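You operate a simulated robot arm through the tools that you are given. There is no shell and no other tool.

Carry out the task below with a simulated robot arm. There is one attempt and no reset: what you move stays moved.

Task
Flush the green nozzle clean in the boot tray and push it onto the wand.
Fine: stand it in the tray's middle and pour all the cream jug's water over it; the jug goes back; the nozzle beside it stays. Keep clean things off the floor. Spill a teaspoon at most; pinch, break and dent nothing; leave nothing switched on. Set down upright: cream jug.

The check looks at the end state, three seconds after you hand in, the way a careful person would. Anything else that was tipped, shoved, dropped, spilled or broken makes it a failure.

Robot
A 7-joint arm with a two-finger parallel gripper, fixed in place. Base frame: the origin is at the foot of the arm, x ahead of it, y to its left, z up; the work surface is at about z = 840. Units: mm, rad, N and s.
Its first joint turns from -2.897 to 2.897 rad. Payload 4.4 kg.
The TCP is the grasp point between the finger pads, 23 mm short of the fingertips. In the tool frame z runs along the fingers and y along their closing line. Largest opening 94 mm; finger width 38, thickness 10; the body of the gripper, 54 by 96 mm, starts 39 mm behind the TCP.
Orientation is that of the tool frame in the base frame, as a unit quaternion [x, y, z, w]. With the fingers straight down and closing along the base's y, the tool's x points along the base's -x, its y along +y and its z along -z.

Tools
- The arm moves only by the tool send_rows. Its argument "plan" is a list that holds one entry, the list of rows, each a list of 6 numbers: the shift along the tool's x, y, z in units of 300 mm (1.0 is 300 mm), then the turn, a rotation vector about the tool's x, y, z in units of 60 degrees (1.0 is 60 degrees). In form: [[[tx, ty, tz, wx, wy, wz], ...]]. A call has 1 to 20 rows; each row is the pose to reach, as a shift and turn from the pose commanded when the call began, along the tool's axes at that moment. "claw" is the gripper command, from -1 (shut) to 1 (fully open), values between in proportion, set as the call begins (left out, the last holds). A call with a number of a shift or a turn outside -1 to 1 is refused whole. Each row takes 0.2 s and may step no farther than 50 mm and 0.15 rad from the row before; otherwise, or with a gripper value out of range, the whole call is refused. A pose out of reach is approached as far as the arm can. The call stops where the force on the tool passes 90 N (or 10 N more than at its start, if that is more) or the arm is blocked; 0.2 s more then pass. The fingers move at their own pace (about 72 mm/s each) and stop on an object; they squeeze with about 21 N. The grip force told is the motor's: it shows also when the fingers shut on nothing. Time passes only in rows, and 0.2 s behind the last, so rows that repeat a pose let the fingers close. It gives the time, the measured TCP pose, the force on the tool (base axes), the opening and the grip force at its end, in the units of the frame above (readings bear some noise), with the torque about the TCP (base axes, N m) and any sound that the robot's microphone picked up.
- Cameras (640 x 400 px; columns grow to the right, rows downward): "scene" is fixed at [48.8, 652.3, 1577.5]; the picture's right is [-0.51, -0.86, 0.00], its down [-0.42, 0.25, -0.87] and it looks along [0.75, -0.45, -0.49] (base axes); focal length 342 px, centre (320, 200). "wrist" rides on the gripper at [86, 16, -74] in the tool frame; the picture's right is [-0.18, 0.98, 0.00], its down [-0.58, -0.11, -0.81] and it looks along [-0.79, -0.15, 0.59] (tool axes); focal length 243 px, centre (320, 200). There is no depth. A picture from a camera that has moved, and an enlarged one, comes with that camera's place and axes in the base frame and with its lens.
- snapshot(camera): a new picture of that camera. No time passes.
- enlarge(camera, box): a new picture of the part [left, top, right, bottom] of that camera's present view, enlarged. No time passes.
- close_job(): hands the job in; it is judged then, once.

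Nothing tells you positions but the pictures and the camera data. Unless the task says otherwise, let go and move clear before handing in.

The tools are called after "Request:" by a JSON object that holds its "api" and its "payload". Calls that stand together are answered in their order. send_rows: Moves the arm, as the interface text tells. Its arguments: {"type":"object","properties":{"plan":{"type":"array","items":{"type":"array","items":{"type":"array","items":{"type":"number"}}}},"claw":{"type":"number"}},"required":["plan"]} The other tools are called the same way: snapshot (camera) takes a picture; enlarge (camera, box) takes an enlarged picture of a part of a camera's view; close_job () hands the job in.

At the start:

```text
clock: 0.0
tcp_pos: [764.6, 67.4, 1367.5]
ee_rot: [0.0, 1.0, -0.001, 0.0]
ft_force: [-0.1, -0.3, 0.4]
ft_torque: [-0.03, 0.0, 0.03]
gripper_width: 94.1
grasp_force: 0.1
```

scene: 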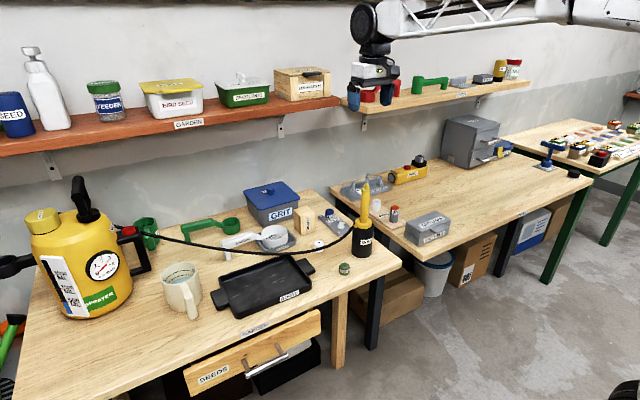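
wrist: 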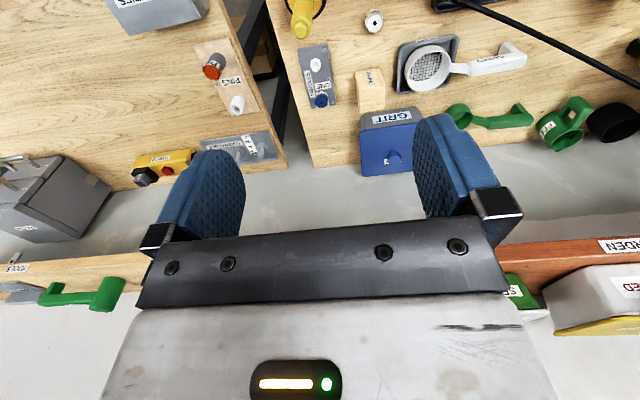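

I see a bench with a yellow sprayer, a cream jug, a black boot tray, a small green nozzle near the bench's front edge, and a wand standing in a black holder. I'll look closer before moving.

Request:
{"api": "enlarge", "payload": {"camera": "scene", "box": [140, 170, 400, 330]}}

Request:
{"api": "enlarge", "payload": {"camera": "scene", "box": [300, 160, 460, 290]}}

Request:
{"api": "enlarge", "payload": {"camera": "scene", "box": [0, 170, 220, 330]}}

Request:
{"api": "enlarge", "payload": {"camera": "wrist", "box": [180, 0, 640, 200]}}

```text
2.46 times, centred on (270, 250) of scene
camera zoom: at [48.8, 652.3, 1577.5], right [-0.51, -0.86, 0.0], down [-0.42, 0.25, -0.87], along [0.75, -0.45, -0.49], focal length 843 px, centre (443, 77)
```

zoom: 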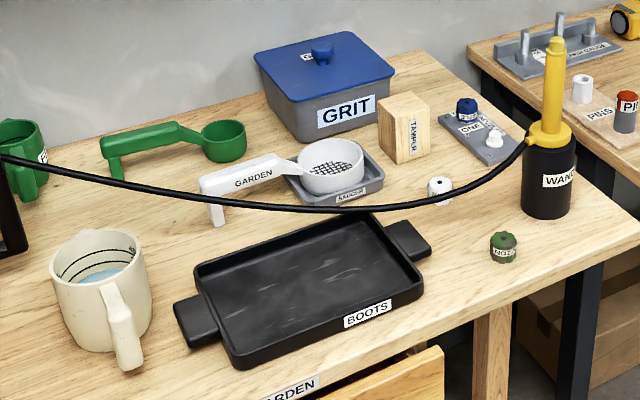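

```text
3.08 times, centred on (380, 225) of scene
camera zoom: at [48.8, 652.3, 1577.5], right [-0.51, -0.86, 0.0], down [-0.42, 0.25, -0.87], along [0.75, -0.45, -0.49], focal length 1054 px, centre (135, 123)
```

zoom: 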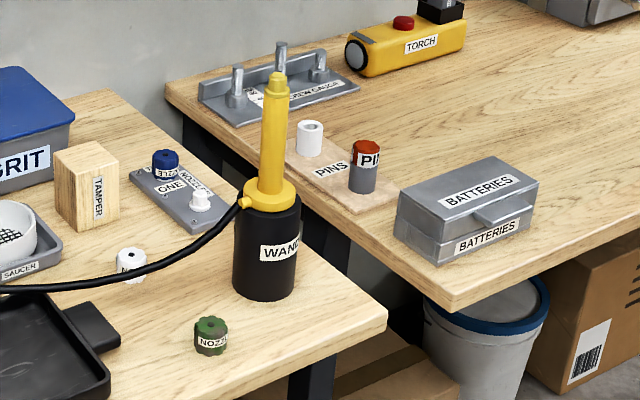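

```text
2.50 times, centred on (110, 250) of scene
camera zoom: at [48.8, 652.3, 1577.5], right [-0.51, -0.86, 0.0], down [-0.42, 0.25, -0.87], along [0.75, -0.45, -0.49], focal length 856 px, centre (845, 75)
```

zoom: 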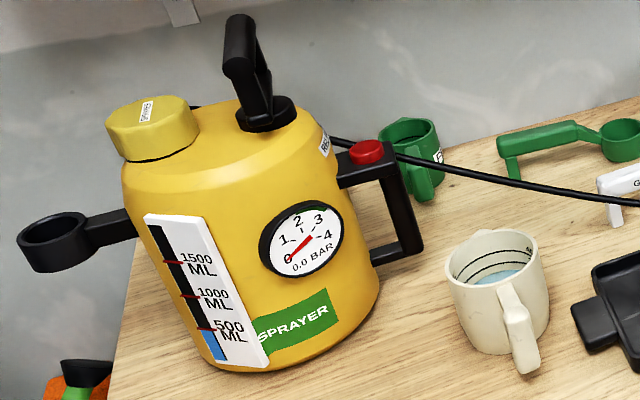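

```text
1.39 times, centred on (410, 100) of wrist
camera zoom: at [678.0, 85.6, 1442.2], right [0.18, 0.98, 0.0], down [0.58, -0.11, 0.81], along [0.79, -0.15, -0.59], focal length 338 px, centre (195, 339)
```

zoom: 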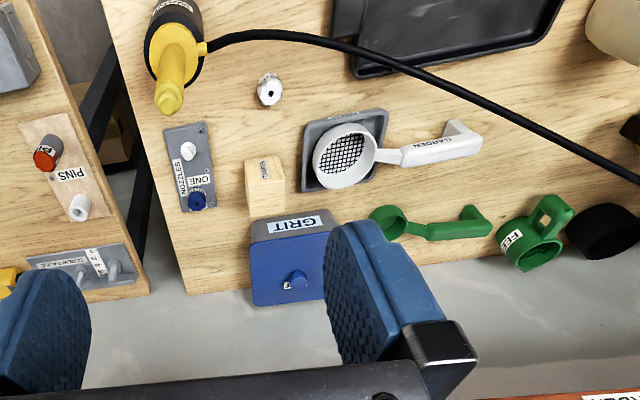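

The tray looks to be near (800, 397), the green nozzle near (734, 153), the wand near (792, 42), and the jug near (877, 628). I'll zoom in on each for detail.

Request:
{"api": "enlarge", "payload": {"camera": "scene", "box": [320, 245, 376, 280]}}

Request:
{"api": "enlarge", "payload": {"camera": "scene", "box": [150, 250, 230, 325]}}

Request:
{"api": "enlarge", "payload": {"camera": "scene", "box": [320, 175, 400, 262]}}

Request:
{"api": "enlarge", "payload": {"camera": "scene", "box": [280, 195, 360, 245]}}

Request:
{"api": "enlarge", "payload": {"camera": "scene", "box": [205, 240, 325, 325]}}

Request:
{"api": "enlarge", "payload": {"camera": "wrist", "box": [280, 0, 420, 110]}}

```text
11.43 times, centred on (348, 262) of scene
camera zoom: at [48.8, 652.3, 1577.5], right [-0.51, -0.86, 0.0], down [-0.42, 0.25, -0.87], along [0.75, -0.45, -0.49], focal length 3914 px, centre (0, -514)
```

zoom: 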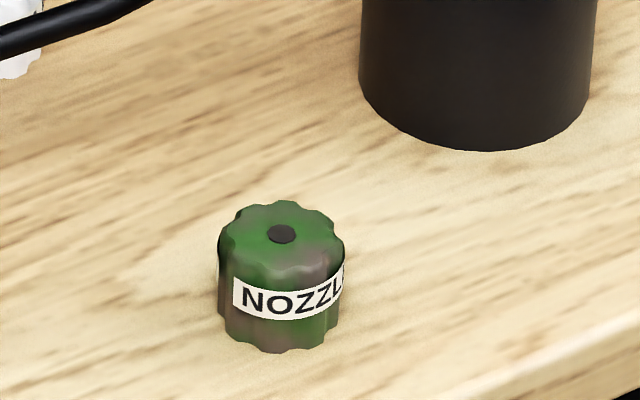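

```text
5.33 times, centred on (190, 288) of scene
camera zoom: at [48.8, 652.3, 1577.5], right [-0.51, -0.86, 0.0], down [-0.42, 0.25, -0.87], along [0.75, -0.45, -0.49], focal length 1827 px, centre (1013, -267)
```

zoom: 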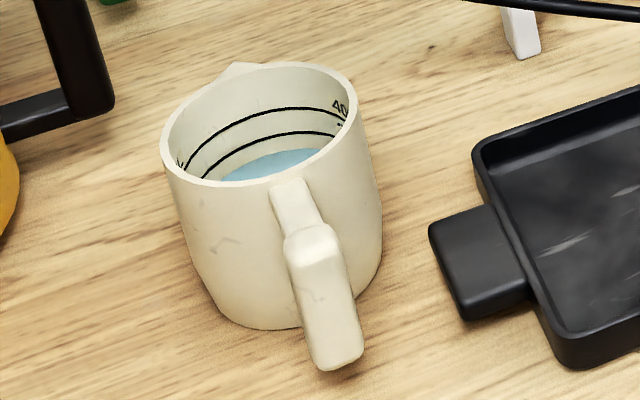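

```text
4.60 times, centred on (360, 218) of scene
camera zoom: at [48.8, 652.3, 1577.5], right [-0.51, -0.86, 0.0], down [-0.42, 0.25, -0.87], along [0.75, -0.45, -0.49], focal length 1575 px, centre (136, 115)
```

zoom: 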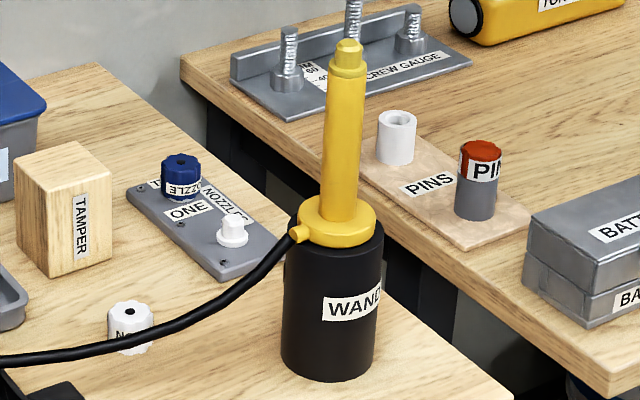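

```text
8.00 times, centred on (320, 220) of scene
camera zoom: at [48.8, 652.3, 1577.5], right [-0.51, -0.86, 0.0], down [-0.42, 0.25, -0.87], along [0.75, -0.45, -0.49], focal length 2740 px, centre (320, 40)
```

zoom: 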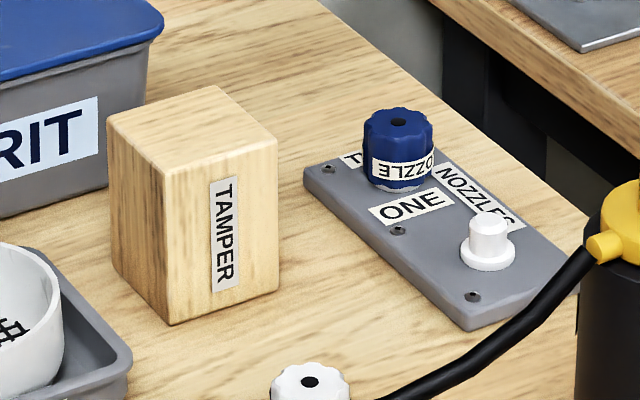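

```text
4.71 times, centred on (265, 282) of scene
camera zoom: at [48.8, 652.3, 1577.5], right [-0.51, -0.86, 0.0], down [-0.42, 0.25, -0.87], along [0.75, -0.45, -0.49], focal length 1612 px, centre (579, -188)
```

zoom: 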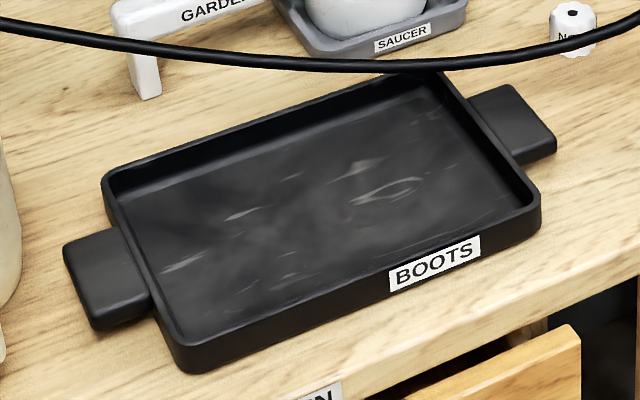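

```text
3.64 times, centred on (350, 55) of wrist
camera zoom: at [678.0, 85.6, 1442.2], right [0.18, 0.98, 0.0], down [0.58, -0.11, 0.81], along [0.79, -0.15, -0.59], focal length 882 px, centre (211, 727)
```

zoom: 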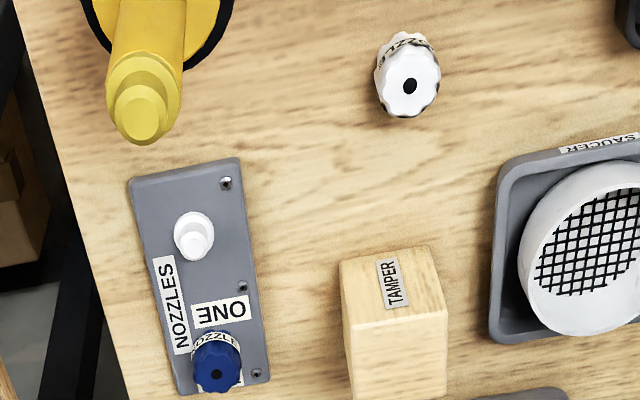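

The green nozzle is about 35 mm wide and 30 mm tall, with its hole facing up. The jug's handle faces −x and its spout faces +x. I'll move over the green nozzle first and check its position with the wrist camera.

Request:
{"api": "send_rows", "payload": {"plan": [[[0.05, 0.14, 0, 0, 0, 0], [0.102, 0.285, 0.03, 0, 0, 0], [0.102, 0.285, 0.18, 0, 0, 0], [0.102, 0.285, 0.33, 0, 0, 0], [0.102, 0.285, 0.48, 0, 0, 0], [0.102, 0.285, 0.63, 0, 0, 0], [0.102, 0.285, 0.725, 0, 0, 0], [0.102, 0.285, 0.725, 0, 0, 0]]], "claw": 0.4}}

Request:
{"api": "snapshot", "payload": {"camera": "wrist"}}

Request:
{"api": "snapshot", "payload": {"camera": "scene"}}

```text
clock: 1.8
tcp_pos: [733.5, 156.0, 1149.0]
ee_rot: [0.001, 1.0, 0.0, 0.0]
ft_force: [-0.6, 0.1, -0.8]
ft_torque: [-0.03, -0.02, -0.02]
gripper_width: 65.7
grasp_force: 0.1
```

```text
taken
camera wrist: at [647.1, 173.2, 1223.8], right [0.18, 0.98, 0.0], down [0.58, -0.11, 0.81], along [0.79, -0.15, -0.59], focal length 243 px, centre (320, 200)
```

wrist: 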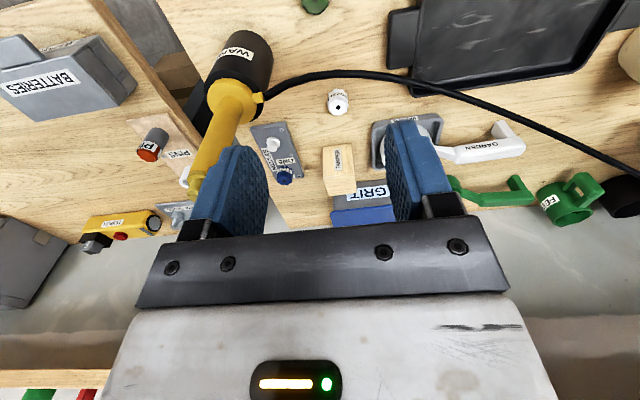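

```text
taken
```

scene: 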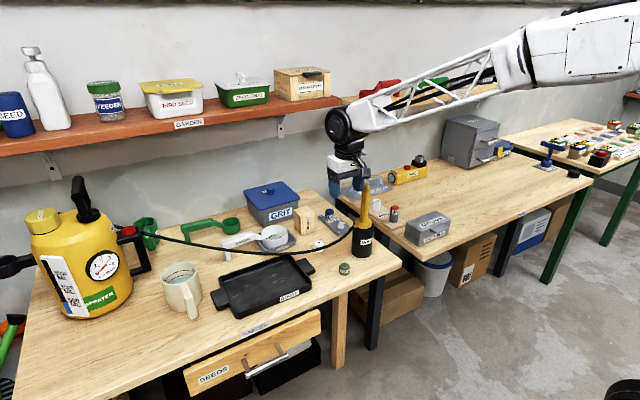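

The nozzle is just visible at the top edge of the wrist view, right where I expected it. I'll descend partway and check again.

Request:
{"api": "send_rows", "payload": {"plan": [[[0, -0.01, 0.15, 0, 0, 0], [0, -0.01, 0.3, 0, 0, 0], [0, -0.01, 0.45, 0, 0, 0], [0, -0.01, 0.6, 0, 0, 0], [0, -0.01, 0.63, 0, 0, 0], [0, -0.01, 0.63, 0, 0, 0]]]}}

Request:
{"api": "snapshot", "payload": {"camera": "wrist"}}

Request:
{"api": "enlarge", "payload": {"camera": "scene", "box": [280, 130, 440, 290]}}

```text
clock: 3.2
tcp_pos: [734.1, 151.8, 961.9]
ee_rot: [0.001, 1.0, 0.0, 0.0]
ft_force: [-0.5, 0.5, 0.7]
ft_torque: [0.0, 0.0, 0.01]
gripper_width: 65.9
grasp_force: 0.0
```

```text
taken
camera wrist: at [647.3, 167.8, 1035.8], right [0.18, 0.98, 0.0], down [0.58, -0.11, 0.81], along [0.79, -0.15, -0.59], focal length 243 px, centre (320, 200)
```

wrist: 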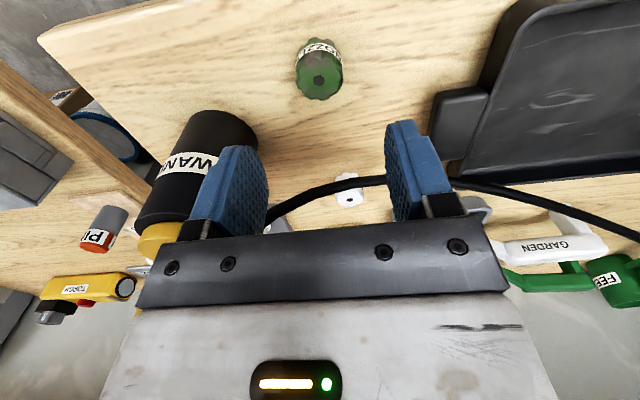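

```text
2.50 times, centred on (360, 210) of scene
camera zoom: at [48.8, 652.3, 1577.5], right [-0.51, -0.86, 0.0], down [-0.42, 0.25, -0.87], along [0.75, -0.45, -0.49], focal length 856 px, centre (220, 175)
```

zoom: 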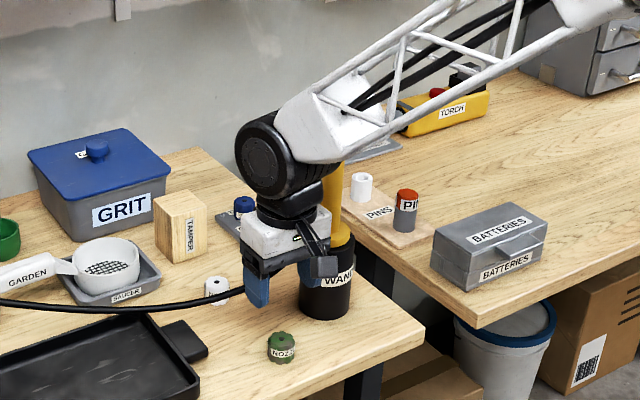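

The nozzle is centred near (733, 151). I'll descend until the fingertips are just above the bench and close on it.

Request:
{"api": "send_rows", "payload": {"plan": [[[0.004, -0.003, 0.1, 0, 0, 0], [0.004, -0.003, 0.2, 0, 0, 0], [0.004, -0.003, 0.27, 0, 0, 0], [0.004, -0.003, 0.313, 0, 0, 0], [0.004, -0.003, 0.313, 0, 0, 0]]]}}

Request:
{"api": "snapshot", "payload": {"camera": "wrist"}}

Request:
{"api": "enlarge", "payload": {"camera": "scene", "box": [310, 190, 400, 290]}}

```text
clock: 4.4
tcp_pos: [734.1, 150.5, 867.8]
ee_rot: [-0.001, 1.0, 0.0, 0.001]
ft_force: [-1.0, -0.9, 0.4]
ft_torque: [-0.03, -0.02, -0.01]
gripper_width: 65.7
grasp_force: 0.1
```

```text
taken
camera wrist: at [647.2, 166.7, 941.3], right [0.18, 0.98, 0.0], down [0.58, -0.11, 0.81], along [0.79, -0.15, -0.59], focal length 243 px, centre (320, 200)
```

wrist: 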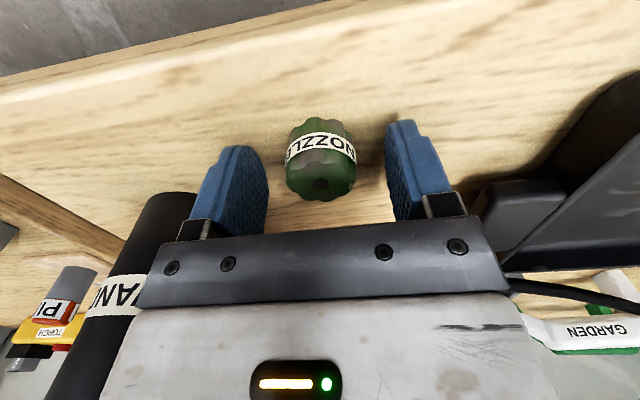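

```text
4.00 times, centred on (355, 240) of scene
camera zoom: at [48.8, 652.3, 1577.5], right [-0.51, -0.86, 0.0], down [-0.42, 0.25, -0.87], along [0.75, -0.45, -0.49], focal length 1370 px, centre (180, 40)
```

zoom: 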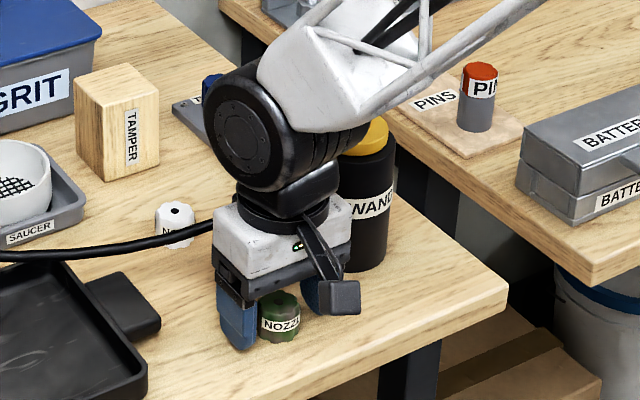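

The nozzle sits centred between the fingers. Closing on it now.

Request:
{"api": "send_rows", "payload": {"plan": [[[0, 0, 0, 0, 0, 0], [0, 0, 0, 0, 0, 0], [0, 0, 0, 0, 0, 0], [0, 0, 0, 0, 0, 0]]], "claw": -0.5}}

Request:
{"api": "snapshot", "payload": {"camera": "wrist"}}

```text
clock: 5.4
tcp_pos: [734.2, 149.2, 867.2]
ee_rot: [0.0, 1.0, 0.0, 0.0]
ft_force: [0.1, -0.3, 0.0]
ft_torque: [0.03, -0.01, 0.0]
gripper_width: 32.6
grasp_force: 21.5
```

```text
taken
camera wrist: at [647.2, 166.7, 941.4], right [0.18, 0.98, 0.0], down [0.58, -0.11, 0.81], along [0.79, -0.15, -0.59], focal length 243 px, centre (320, 200)
```

wrist: 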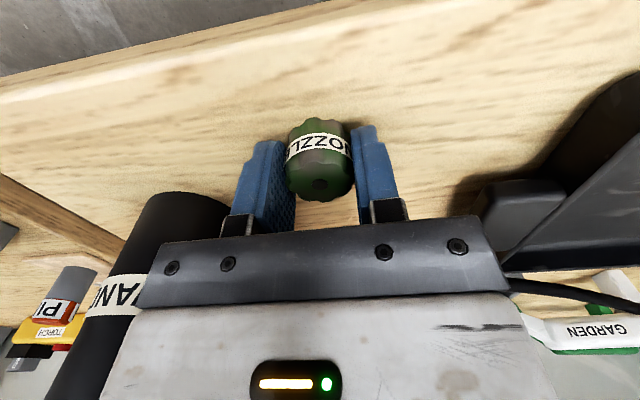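

The grip is firm at 32.6 mm. I'll lift the nozzle and carry it to above the tray's centre, about (800, 395).

Request:
{"api": "send_rows", "payload": {"plan": [[[0, 0, -0.1, 0, 0, 0], [0, 0, -0.25, 0, 0, 0], [0, 0, -0.4, 0, 0, 0], [0, 0, -0.47, 0, 0, 0], [-0.037, 0.136, -0.47, 0, 0, 0], [-0.073, 0.272, -0.47, 0, 0, 0], [-0.11, 0.408, -0.47, 0, 0, 0], [-0.147, 0.545, -0.47, 0, 0, 0], [-0.183, 0.681, -0.47, 0, 0, 0], [-0.22, 0.82, -0.47, 0, 0, 0], [-0.22, 0.82, -0.47, 0, 0, 0], [-0.22, 0.82, -0.47, 0, 0, 0]]]}}

Request:
{"api": "snapshot", "payload": {"camera": "wrist"}}

Request:
{"api": "enlarge", "payload": {"camera": "scene", "box": [180, 110, 380, 320]}}

```text
clock: 8.0
tcp_pos: [803.0, 396.2, 1008.7]
ee_rot: [0.0, 1.0, 0.0, 0.0]
ft_force: [-0.2, 0.3, 0.2]
ft_torque: [0.01, 0.02, 0.0]
gripper_width: 32.4
grasp_force: 21.3
```

```text
taken
camera wrist: at [717.2, 412.7, 1083.2], right [0.18, 0.98, 0.0], down [0.58, -0.11, 0.81], along [0.79, -0.15, -0.59], focal length 243 px, centre (320, 200)
```

wrist: 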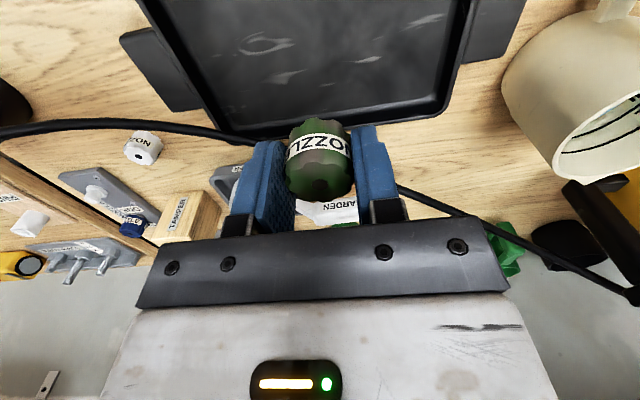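

```text
1.90 times, centred on (280, 215) of scene
camera zoom: at [48.8, 652.3, 1577.5], right [-0.51, -0.86, 0.0], down [-0.42, 0.25, -0.87], along [0.75, -0.45, -0.49], focal length 652 px, centre (396, 171)
```

zoom: 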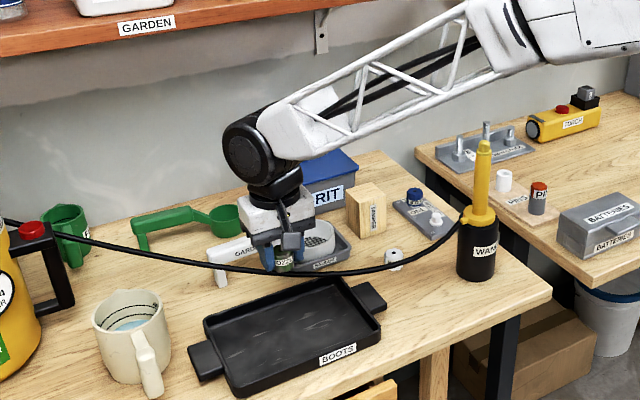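

The nozzle is over the tray and the hose passes behind the gripper with room to spare. I'll lower it close to the tray floor.

Request:
{"api": "send_rows", "payload": {"plan": [[[0.01, -0.008, 0.1, 0, 0, 0], [0.01, -0.008, 0.23, 0, 0, 0], [0.01, -0.008, 0.34, 0, 0, 0], [0.01, -0.008, 0.4, 0, 0, 0], [0.01, -0.008, 0.425, 0, 0, 0], [0.01, -0.008, 0.425, 0, 0, 0]]]}}

Request:
{"api": "enlarge", "payload": {"camera": "scene", "box": [210, 230, 320, 320]}}

Request:
{"api": "snapshot", "payload": {"camera": "wrist"}}

```text
clock: 9.4
tcp_pos: [797.5, 393.2, 880.7]
ee_rot: [0.0, 1.0, 0.0, 0.0]
ft_force: [0.8, -0.1, -0.6]
ft_torque: [0.01, -0.02, 0.01]
gripper_width: 32.6
grasp_force: 20.8
```

```text
4.44 times, centred on (265, 275) of scene
camera zoom: at [48.8, 652.3, 1577.5], right [-0.51, -0.86, 0.0], down [-0.42, 0.25, -0.87], along [0.75, -0.45, -0.49], focal length 1522 px, centre (564, -133)
```

zoom: 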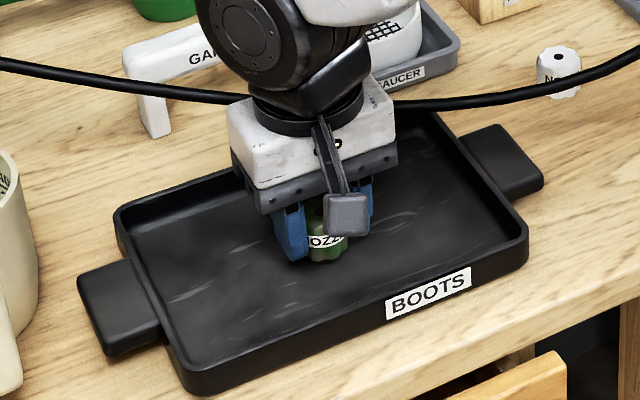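

```text
taken
camera wrist: at [709.8, 409.8, 954.3], right [0.18, 0.98, 0.0], down [0.58, -0.11, 0.81], along [0.79, -0.15, -0.59], focal length 243 px, centre (320, 200)
```

wrist: 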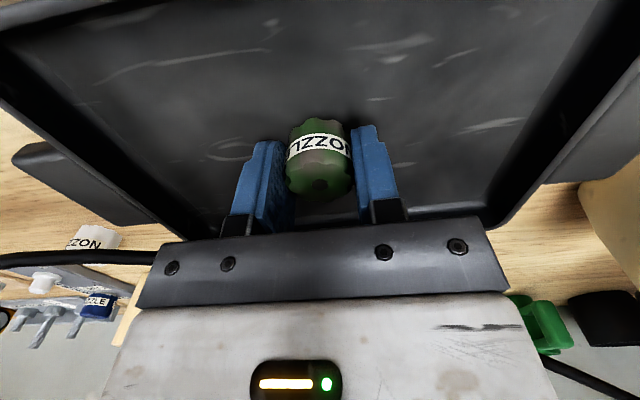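

By my rim-corner estimate the tray's centre is about (803, 395). I'll shift a few mm and lower in small steps, watching the force.

Request:
{"api": "send_rows", "payload": {"plan": [[[-0.01, 0.003, 0, 0, 0, 0], [-0.018, 0.003, 0.008, 0, 0, 0], [-0.018, 0.003, 0.016, 0, 0, 0], [-0.018, 0.003, 0.016, 0, 0, 0]]]}}

Request:
{"api": "send_rows", "payload": {"plan": [[[0, 0, 0.003, 0, 0, 0], [0, 0, 0.005, 0, 0, 0], [0, 0, 0.005, 0, 0, 0]]]}}

Request:
{"api": "enlarge", "payload": {"camera": "scene", "box": [245, 255, 305, 295]}}

```text
clock: 10.4
tcp_pos: [801.3, 394.5, 875.5]
ee_rot: [0.0, 1.0, 0.001, 0.0]
ft_force: [0.0, -0.6, 0.0]
ft_torque: [0.01, 0.0, -0.02]
gripper_width: 32.6
grasp_force: 20.9
```

```text
clock: 11.2
tcp_pos: [801.6, 394.2, 873.7]
ee_rot: [0.0, 1.0, 0.0, 0.0]
ft_force: [0.0, 0.6, 0.3]
ft_torque: [0.03, 0.02, 0.01]
gripper_width: 32.7
grasp_force: 20.2
```

```text
10.00 times, centred on (275, 275) of scene
camera zoom: at [48.8, 652.3, 1577.5], right [-0.51, -0.86, 0.0], down [-0.42, 0.25, -0.87], along [0.75, -0.45, -0.49], focal length 3425 px, centre (770, -550)
```

zoom: 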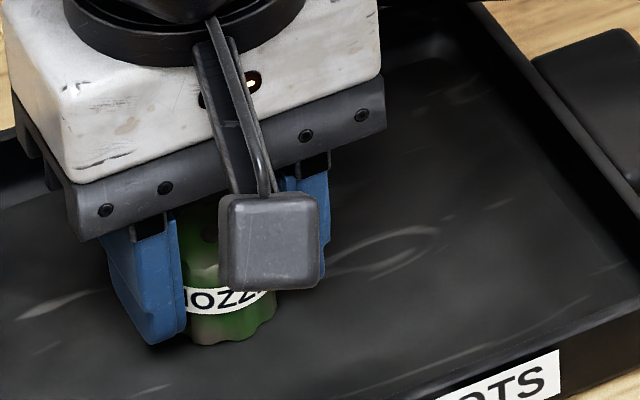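

Request:
{"api": "send_rows", "payload": {"plan": [[[0, 0, 0.003, 0, 0, 0], [0, 0, 0.004, 0, 0, 0], [0, 0, 0.004, 0, 0, 0]]]}}

Request:
{"api": "send_rows", "payload": {"plan": [[[0, 0, 0.003, 0, 0, 0], [0, 0, 0.004, 0, 0, 0], [0, 0, 0.004, 0, 0, 0]]]}}

```text
clock: 12.0
tcp_pos: [800.8, 394.4, 874.1]
ee_rot: [0.0, 1.0, 0.001, -0.001]
ft_force: [-0.1, -0.6, -0.3]
ft_torque: [0.0, 0.01, -0.02]
gripper_width: 32.4
grasp_force: 21.2
```

```text
clock: 12.8
tcp_pos: [802.0, 394.4, 873.0]
ee_rot: [0.001, 1.0, 0.0, 0.0]
ft_force: [1.7, -0.6, 2.7]
ft_torque: [-0.02, -0.01, 0.0]
gripper_width: 32.5
grasp_force: 21.0
```

Contact is showing at about 2.7 N upward, so the nozzle is on the tray floor. I'll open the fingers gently and lift clear.

Request:
{"api": "send_rows", "payload": {"plan": [[[0, 0, 0, 0, 0, 0], [0, 0, 0, 0, 0, 0], [0, 0, 0, 0, 0, 0]]], "claw": 0.4}}

Request:
{"api": "send_rows", "payload": {"plan": [[[0, 0, -0.05, 0, 0, 0], [0, 0, -0.15, 0, 0, 0], [0, 0, -0.3, 0, 0, 0], [0, 0, -0.45, 0, 0, 0], [0, 0, -0.6, 0, 0, 0], [0, 0, -0.6, 0, 0, 0]]]}}

Request:
{"api": "snapshot", "payload": {"camera": "wrist"}}

Request:
{"api": "enlarge", "payload": {"camera": "scene", "box": [210, 230, 320, 320]}}

```text
clock: 13.6
tcp_pos: [800.3, 394.7, 872.6]
ee_rot: [0.0, 1.0, 0.0, -0.001]
ft_force: [-0.9, 0.1, -0.9]
ft_torque: [-0.01, 0.01, 0.03]
gripper_width: 65.9
grasp_force: 0.2
```

```text
clock: 15.0
tcp_pos: [800.4, 395.1, 1052.8]
ee_rot: [0.0, 1.0, 0.0, 0.0]
ft_force: [-0.2, -0.1, 0.9]
ft_torque: [0.01, 0.03, 0.0]
gripper_width: 65.7
grasp_force: 0.1
```

```text
taken
camera wrist: at [713.9, 412.3, 1127.2], right [0.18, 0.98, 0.0], down [0.58, -0.11, 0.81], along [0.79, -0.15, -0.59], focal length 243 px, centre (320, 200)
```

wrist: 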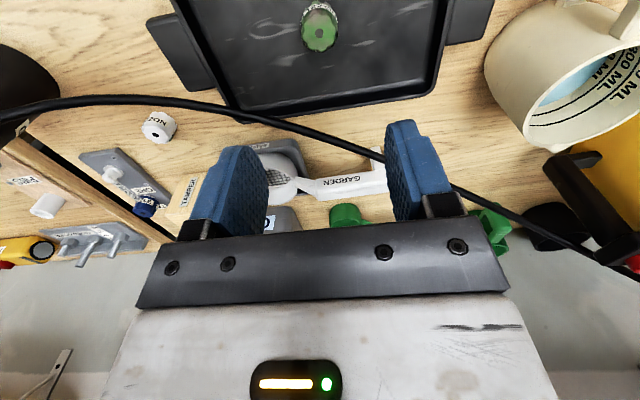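

```text
4.44 times, centred on (265, 275) of scene
camera zoom: at [48.8, 652.3, 1577.5], right [-0.51, -0.86, 0.0], down [-0.42, 0.25, -0.87], along [0.75, -0.45, -0.49], focal length 1522 px, centre (564, -133)
```

zoom: 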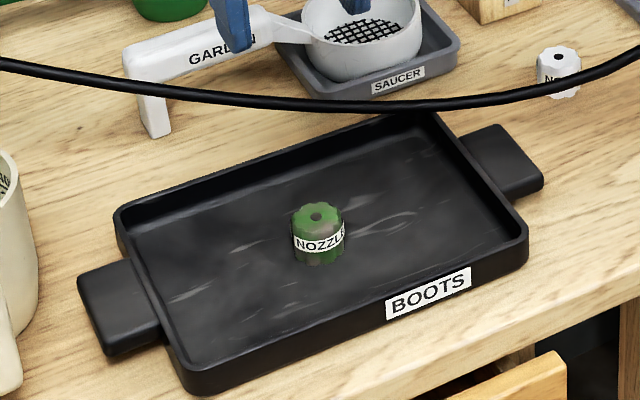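

The nozzle is standing in the tray's middle. Next is the jug: I'll move in front of its handle with clear height and pitch the tool forward to about 40° below horizontal.

Request:
{"api": "send_rows", "payload": {"plan": [[[0.052, 0.102, 0, 0, -0.119, 0], [0.105, 0.204, 0, 0, -0.238, 0], [0.157, 0.306, 0, 0, -0.357, 0], [0.21, 0.408, 0, 0, -0.476, 0], [0.262, 0.51, 0, 0, -0.595, 0], [0.315, 0.612, 0, 0, -0.714, 0], [0.367, 0.713, 0, 0, -0.833, 0], [0.367, 0.713, 0, 0, -0.833, 0], [0.367, 0.713, 0, 0, -0.833, 0]]]}}

Request:
{"api": "snapshot", "payload": {"camera": "wrist"}}

Request:
{"api": "snapshot", "payload": {"camera": "scene"}}

```text
clock: 17.0
tcp_pos: [692.8, 608.2, 1051.7]
ee_rot: [0.0, 0.906, 0.0, 0.422]
ft_force: [0.5, -0.3, -0.2]
ft_torque: [-0.02, -0.02, -0.01]
gripper_width: 66.0
grasp_force: 0.2
```

```text
taken
camera wrist: at [579.7, 624.3, 1033.4], right [0.12, 0.98, 0.14], down [-0.24, -0.11, 0.96], along [0.96, -0.15, 0.23], focal length 243 px, centre (320, 200)
```

wrist: 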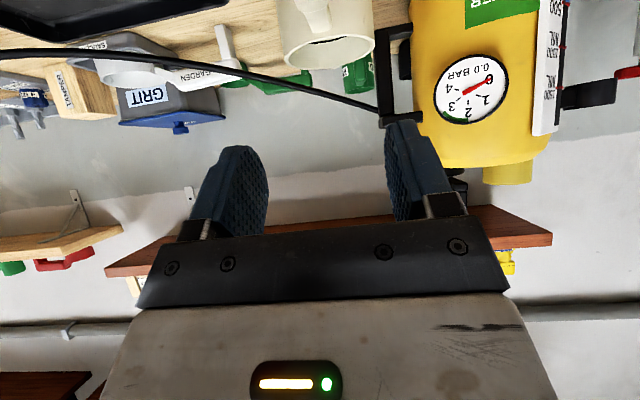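

```text
taken
```

scene: 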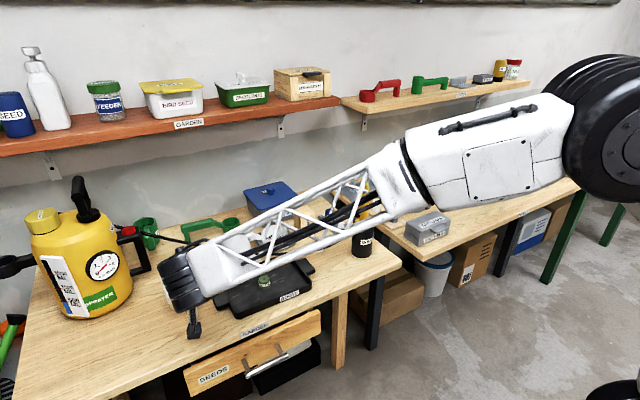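

The tool is pitched as planned and the jug is straight ahead at y ≈ 614. I'll lower in front of the handle and look again.

Request:
{"api": "send_rows", "payload": {"plan": [[[0.08, 0.0, 0.067, 0, 0, 0], [0.16, 0.0, 0.134, 0, 0, 0], [0.24, 0.0, 0.2, 0, 0, 0], [0.311, 0.0, 0.261, 0, 0, 0], [0.311, 0.0, 0.261, 0, 0, 0]]]}}

Request:
{"api": "snapshot", "payload": {"camera": "wrist"}}

Request:
{"api": "snapshot", "payload": {"camera": "scene"}}

```text
clock: 18.2
tcp_pos: [691.1, 603.7, 929.6]
ee_rot: [-0.001, 0.906, 0.0, 0.422]
ft_force: [-0.1, -0.4, -0.5]
ft_torque: [0.02, 0.02, 0.03]
gripper_width: 65.8
grasp_force: 0.0
```

```text
taken
camera wrist: at [578.4, 620.9, 911.5], right [0.12, 0.98, 0.14], down [-0.24, -0.11, 0.96], along [0.96, -0.15, 0.23], focal length 243 px, centre (320, 200)
```

wrist: 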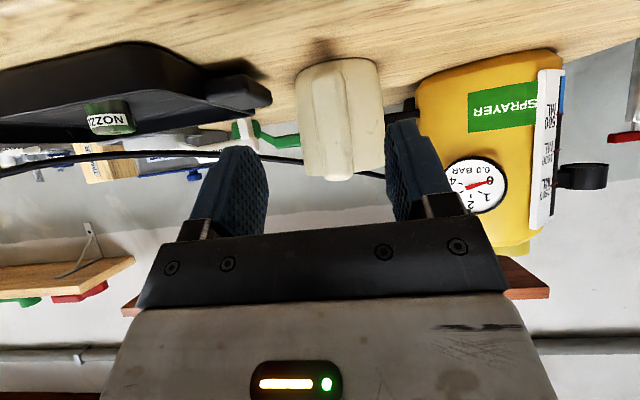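

```text
taken
```

scene: 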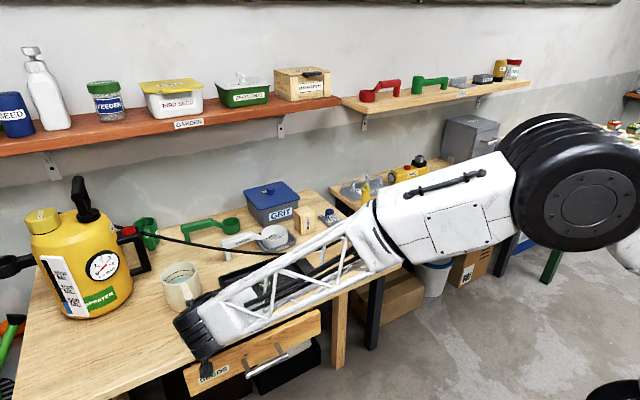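

The handle is now in view just ahead, slightly left of the tool's centreline. I'll zoom in to align.

Request:
{"api": "enlarge", "payload": {"camera": "wrist", "box": [240, 30, 440, 210]}}

Request:
{"api": "enlarge", "payload": {"camera": "scene", "box": [140, 240, 260, 380]}}

```text
2.22 times, centred on (340, 120) of wrist
camera zoom: at [578.4, 620.9, 911.5], right [0.12, 0.98, 0.14], down [-0.24, -0.11, 0.96], along [0.96, -0.15, 0.23], focal length 539 px, centre (276, 378)
```

zoom: 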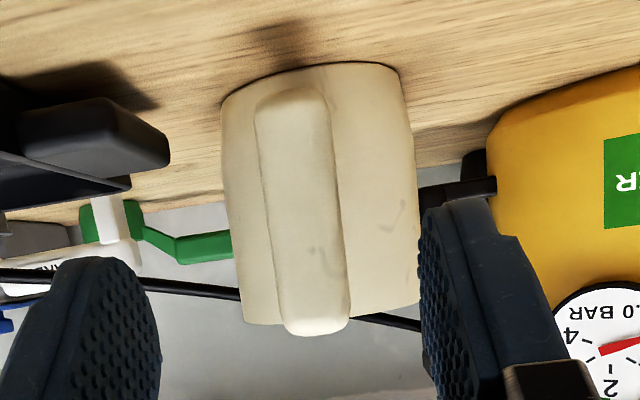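

```text
2.86 times, centred on (200, 310) of scene
camera zoom: at [48.8, 652.3, 1577.5], right [-0.51, -0.86, 0.0], down [-0.42, 0.25, -0.87], along [0.75, -0.45, -0.49], focal length 979 px, centre (663, -114)
```

zoom: 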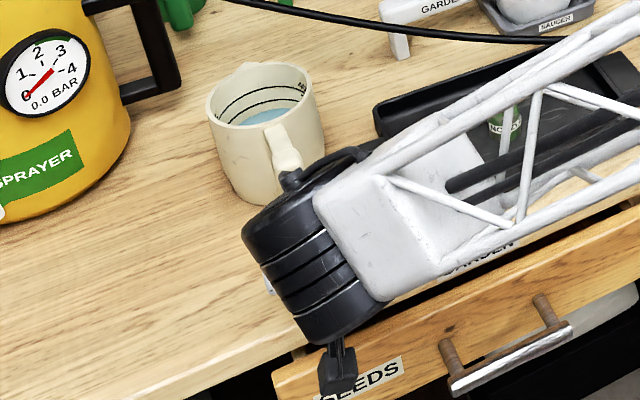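

The handle bar centre is about (772, 608) and spans z ≈ 862–944. Before committing, I'll rehearse the pour motion with an empty gripper: lift, yaw −60° toward the tray, then tilt. That shows whether the arm can reach those poses.

Request:
{"api": "send_rows", "payload": {"plan": [[[-0.111, 0, -0.093, 0, 0, 0], [-0.221, 0, -0.186, 0, 0, 0], [-0.332, 0, -0.279, 0, 0, 0], [-0.341, -0.032, -0.269, 0.096, 0, 0.08], [-0.35, -0.063, -0.258, 0.192, 0, 0.161], [-0.359, -0.095, -0.248, 0.287, 0, 0.241], [-0.368, -0.127, -0.237, 0.383, 0, 0.322], [-0.376, -0.158, -0.227, 0.479, 0, 0.402], [-0.385, -0.19, -0.216, 0.575, 0, 0.482], [-0.394, -0.221, -0.206, 0.67, 0, 0.563], [-0.403, -0.253, -0.195, 0.766, 0, 0.643], [-0.403, -0.253, -0.195, 0.766, 0, 0.643], [-0.403, -0.253, -0.195, 0.766, 0, 0.643]]]}}

Request:
{"api": "snapshot", "payload": {"camera": "scene"}}

Request:
{"api": "snapshot", "payload": {"camera": "wrist"}}

```text
clock: 21.0
tcp_pos: [725.0, 533.9, 1061.0]
ee_rot: [0.453, 0.785, -0.211, 0.366]
ft_force: [0.8, -0.4, 0.5]
ft_torque: [-0.01, 0.03, 0.0]
gripper_width: 66.0
grasp_force: 0.0
```

```text
taken
```

scene: 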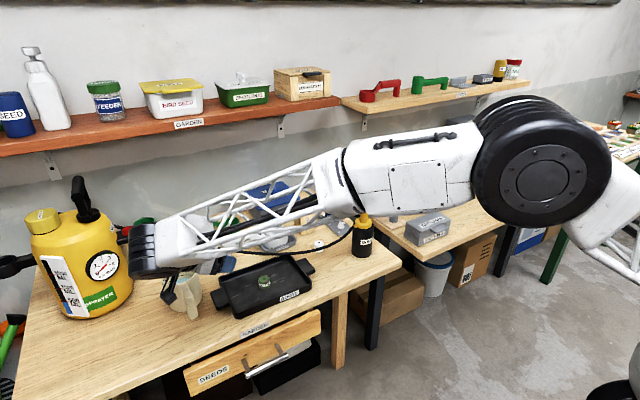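

```text
taken
camera wrist: at [681.6, 640.2, 1042.3], right [0.91, 0.39, 0.14], down [-0.22, 0.16, 0.96], along [0.35, -0.91, 0.23], focal length 243 px, centre (320, 200)
```

wrist: 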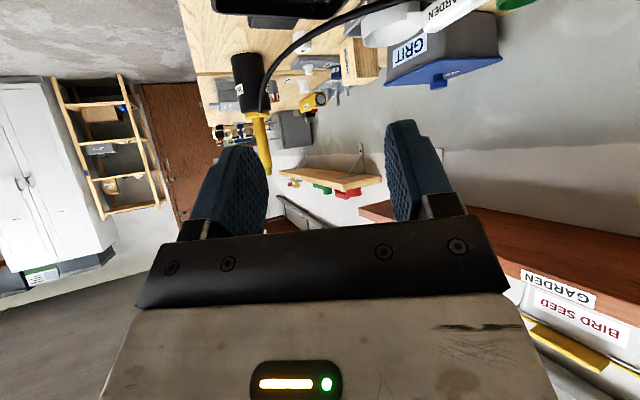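

The yaw pose is reachable. Next I'll rehearse the first 60° of the tilt.

Request:
{"api": "send_rows", "payload": {"plan": [[[-0.01, 0, 0.012, 0, 0.125, 0], [-0.02, 0, 0.024, 0, 0.25, 0], [-0.03, 0, 0.036, 0, 0.375, 0], [-0.04, 0, 0.048, 0, 0.5, 0], [-0.05, 0, 0.06, 0, 0.625, 0], [-0.06, 0, 0.072, 0, 0.75, 0], [-0.07, 0, 0.084, 0, 0.875, 0], [-0.0815, 0, 0.097, 0, 1.0, 0], [-0.0815, 0, 0.097, 0, 1.0, 0], [-0.0815, 0, 0.097, 0, 1.0, 0]]]}}

Request:
{"api": "snapshot", "payload": {"camera": "scene"}}

```text
clock: 23.2
tcp_pos: [741.4, 499.9, 1062.2]
ee_rot: [0.498, 0.863, 0.044, -0.075]
ft_force: [0.8, -0.6, 0.8]
ft_torque: [0.01, 0.01, 0.02]
gripper_width: 65.5
grasp_force: 0.0
```

```text
taken
```

scene: 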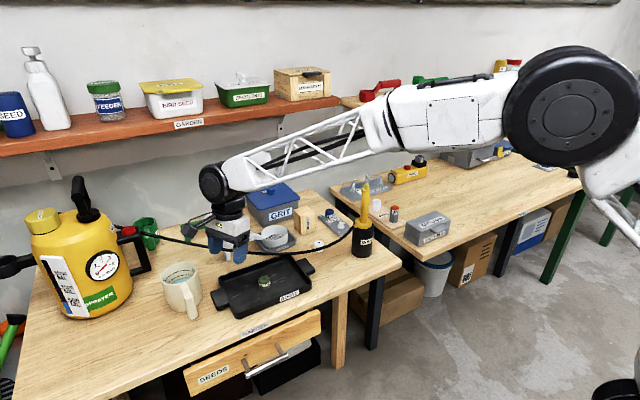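

The first 60° worked. Next I'll rehearse the rest of the tilt, to about 115°.

Request:
{"api": "send_rows", "payload": {"plan": [[[-0.0575, 0, -0.01, 0, 0.115, 0], [-0.115, 0, -0.02, 0, 0.229, 0], [-0.1725, 0, -0.03, 0, 0.344, 0], [-0.23, 0, -0.04, 0, 0.458, 0], [-0.2875, 0, -0.05, 0, 0.573, 0], [-0.345, 0, -0.06, 0, 0.688, 0], [-0.4025, 0, -0.07, 0, 0.802, 0], [-0.46, 0, -0.081, 0, 0.917, 0], [-0.46, 0, -0.081, 0, 0.917, 0], [-0.46, 0, -0.081, 0, 0.917, 0]]]}}

Request:
{"api": "snapshot", "payload": {"camera": "scene"}}

Request:
{"api": "snapshot", "payload": {"camera": "wrist"}}

```text
clock: 25.4
tcp_pos: [813.7, 378.0, 1059.8]
ee_rot: [0.422, 0.73, 0.269, -0.466]
ft_force: [0.7, -0.7, 0.7]
ft_torque: [-0.02, 0.01, -0.02]
gripper_width: 65.9
grasp_force: 0.1
```

```text
taken
```

scene: 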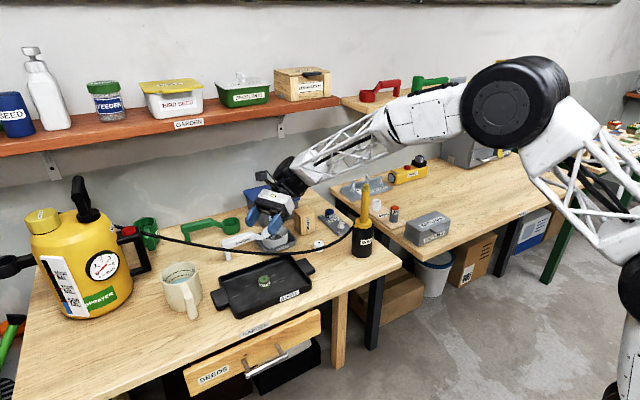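

```text
taken
camera wrist: at [843.3, 359.4, 1170.5], right [0.89, 0.42, -0.17], down [0.39, -0.9, -0.19], along [-0.23, 0.1, -0.97], focal length 243 px, centre (320, 200)
```

wrist: 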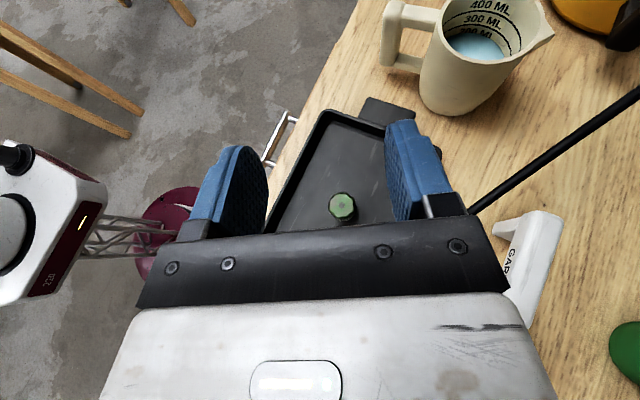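

The full pour path is reachable, and this pose gives a good top view of the jug. I'll zoom in on the jug and its handle.

Request:
{"api": "enlarge", "payload": {"camera": "wrist", "box": [360, 0, 580, 130]}}

Request:
{"api": "enlarge", "payload": {"camera": "wrist", "box": [230, 80, 440, 240]}}

Request:
{"api": "enlarge", "payload": {"camera": "scene", "box": [140, 240, 230, 330]}}

```text
2.91 times, centred on (470, 65) of wrist
camera zoom: at [843.3, 359.4, 1170.5], right [0.89, 0.42, -0.17], down [0.39, -0.9, -0.19], along [-0.23, 0.1, -0.97], focal length 706 px, centre (-116, 593)
```

zoom: 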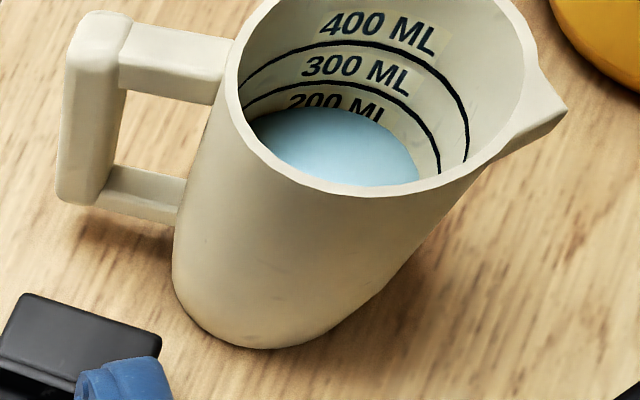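

```text
2.50 times, centred on (335, 160) of wrist
camera zoom: at [843.3, 359.4, 1170.5], right [0.89, 0.42, -0.17], down [0.39, -0.9, -0.19], along [-0.23, 0.1, -0.97], focal length 606 px, centre (282, 300)
```

zoom: 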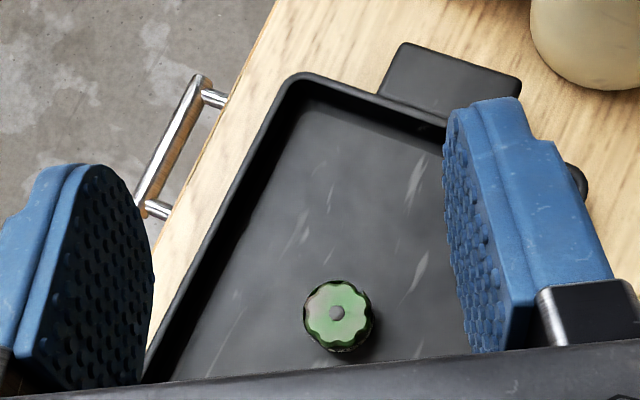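

```text
4.44 times, centred on (185, 285) of scene
camera zoom: at [48.8, 652.3, 1577.5], right [-0.51, -0.86, 0.0], down [-0.42, 0.25, -0.87], along [0.75, -0.45, -0.49], focal length 1522 px, centre (920, -178)
```

zoom: 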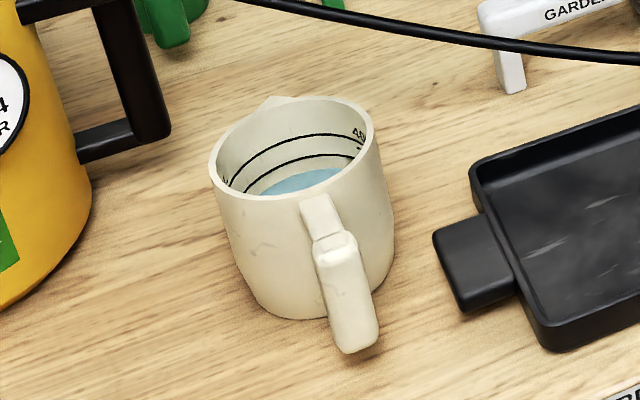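

The jug holds roughly 200 mL, the handle is D-shaped, and the spout tip is near (924, 613). I'll retrace the path back to in front of the handle.

Request:
{"api": "send_rows", "payload": {"plan": [[[0.025, 0, 0.053, 0, -0.115, 0], [0.049, 0, 0.106, 0, -0.229, 0], [0.074, 0, 0.159, 0, -0.344, 0], [0.099, 0, 0.212, 0, -0.458, 0], [0.123, 0, 0.264, 0, -0.573, 0], [0.148, 0, 0.317, 0, -0.688, 0], [0.172, 0, 0.37, 0, -0.802, 0], [0.197, 0, 0.423, 0, -0.917, 0], [0.197, 0, 0.423, 0, -0.917, 0]]]}}

Request:
{"api": "send_rows", "payload": {"plan": [[[0.0156, 0, 0.003, 0, -0.125, 0], [0.031, 0, 0.0055, 0, -0.25, 0], [0.047, 0, 0.008, 0, -0.375, 0], [0.062, 0, 0.011, 0, -0.5, 0], [0.078, 0, 0.014, 0, -0.625, 0], [0.094, 0, 0.0165, 0, -0.75, 0], [0.109, 0, 0.019, 0, -0.875, 0], [0.125, 0, 0.022, 0, -1.0, 0], [0.125, 0, 0.022, 0, -1.0, 0]]]}}

Request:
{"api": "send_rows", "payload": {"plan": [[[0.021, 0.003, -0.025, -0.099, 0, -0.083], [0.042, 0.007, -0.05, -0.198, 0, -0.166], [0.062, 0.01, -0.074, -0.297, 0, -0.249], [0.083, 0.013, -0.099, -0.396, 0, -0.332], [0.104, 0.016, -0.124, -0.495, 0, -0.415], [0.125, 0.02, -0.149, -0.594, 0, -0.498], [0.145, 0.023, -0.173, -0.693, 0, -0.581], [0.166, 0.026, -0.198, -0.7916, 0, -0.6644], [0.166, 0.026, -0.198, -0.7916, 0, -0.6644], [0.166, 0.026, -0.198, -0.7916, 0, -0.6644]]]}}

```text
clock: 27.4
tcp_pos: [743.6, 500.5, 1062.0]
ee_rot: [0.498, 0.863, 0.044, -0.075]
ft_force: [0.4, -0.1, -0.3]
ft_torque: [0.02, -0.02, 0.0]
gripper_width: 65.9
grasp_force: 0.1
```

```text
clock: 29.4
tcp_pos: [723.9, 533.2, 1059.2]
ee_rot: [0.453, 0.785, -0.212, 0.367]
ft_force: [-1.1, 0.2, 0.2]
ft_torque: [0.0, 0.01, -0.02]
gripper_width: 66.0
grasp_force: 0.0
```

```text
clock: 31.6
tcp_pos: [690.2, 604.3, 1062.0]
ee_rot: [-0.016, 0.906, 0.007, 0.422]
ft_force: [0.8, -0.3, -0.1]
ft_torque: [0.0, 0.0, -0.02]
gripper_width: 65.6
grasp_force: 0.1
```

I'm back in front of the handle. Descending to grasp height while still about 80 mm short of it.

Request:
{"api": "send_rows", "payload": {"plan": [[[0.1, 0, 0.084, 0, 0, 0], [0.2, 0, 0.168, 0, 0, 0], [0.3, 0.0, 0.252, 0, 0, 0], [0.37, 0.002, 0.31, 0, 0, 0], [0.4136, 0.002, 0.347, 0, 0, 0], [0.4136, 0.002, 0.347, 0, 0, 0]]]}}

Request:
{"api": "enlarge", "payload": {"camera": "wrist", "box": [220, 20, 440, 220]}}

Request:
{"api": "enlarge", "payload": {"camera": "scene", "box": [130, 240, 270, 390]}}

```text
clock: 33.0
tcp_pos: [692.6, 604.4, 900.0]
ee_rot: [-0.016, 0.906, 0.007, 0.423]
ft_force: [-0.8, 0.2, 0.2]
ft_torque: [0.01, 0.04, 0.04]
gripper_width: 65.7
grasp_force: 0.2
```

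```text
2.00 times, centred on (330, 120) of wrist
camera zoom: at [579.6, 618.0, 881.6], right [0.08, 0.99, 0.14], down [-0.24, -0.12, 0.96], along [0.97, -0.11, 0.23], focal length 485 px, centre (300, 360)
```

zoom: 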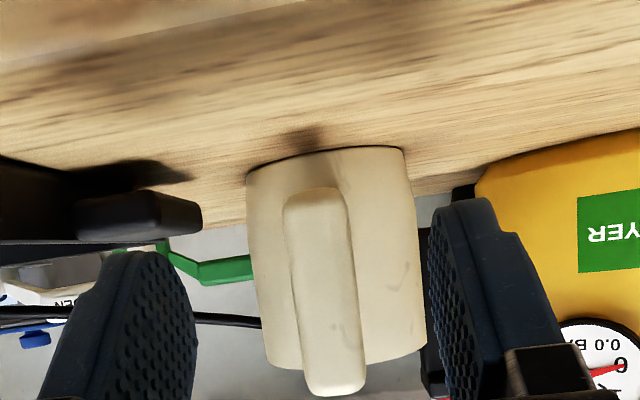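

```text
2.67 times, centred on (200, 315) of scene
camera zoom: at [48.8, 652.3, 1577.5], right [-0.51, -0.86, 0.0], down [-0.42, 0.25, -0.87], along [0.75, -0.45, -0.49], focal length 913 px, centre (640, -107)
```

zoom: 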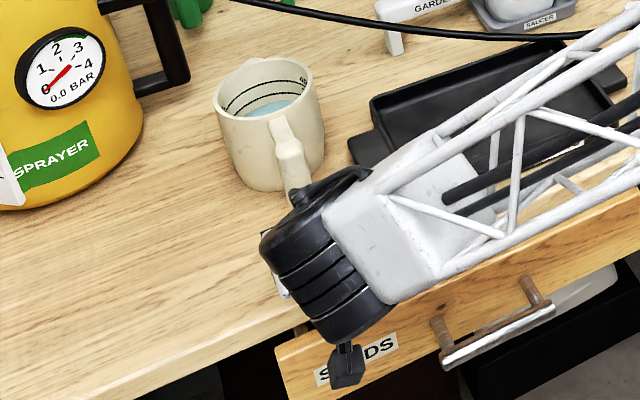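

The handle lines up with the fingers to about a millimetre. Moving forward so the fingers straddle the handle bar.

Request:
{"api": "send_rows", "payload": {"plan": [[[-0.043, 0, 0.051, 0, 0, 0], [-0.086, 0, 0.102, 0, 0, 0], [-0.129, 0, 0.153, 0, 0, 0], [-0.152, 0, 0.181, 0, 0, 0], [-0.171, 0, 0.204, 0, 0, 0], [-0.171, 0, 0.204, 0, 0, 0]]]}}

Request:
{"api": "snapshot", "payload": {"camera": "wrist"}}

Request:
{"api": "enlarge", "payload": {"camera": "scene", "box": [130, 240, 270, 390]}}

```text
clock: 34.4
tcp_pos: [773.2, 608.1, 898.7]
ee_rot: [-0.016, 0.906, 0.007, 0.423]
ft_force: [0.9, 0.3, 0.7]
ft_torque: [0.0, -0.01, 0.0]
gripper_width: 66.0
grasp_force: 0.1
```

```text
taken
camera wrist: at [660.3, 620.7, 879.8], right [0.08, 0.99, 0.14], down [-0.24, -0.12, 0.96], along [0.97, -0.11, 0.23], focal length 243 px, centre (320, 200)
```

wrist: 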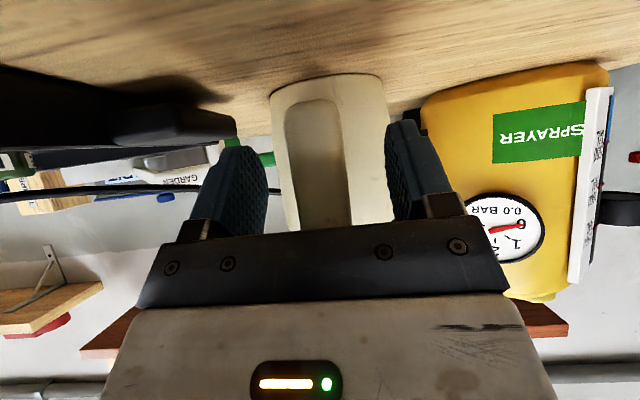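

```text
2.67 times, centred on (200, 315) of scene
camera zoom: at [48.8, 652.3, 1577.5], right [-0.51, -0.86, 0.0], down [-0.42, 0.25, -0.87], along [0.75, -0.45, -0.49], focal length 913 px, centre (640, -107)
```

zoom: 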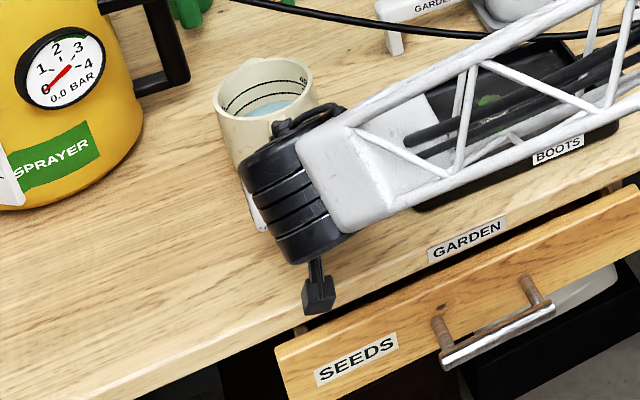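

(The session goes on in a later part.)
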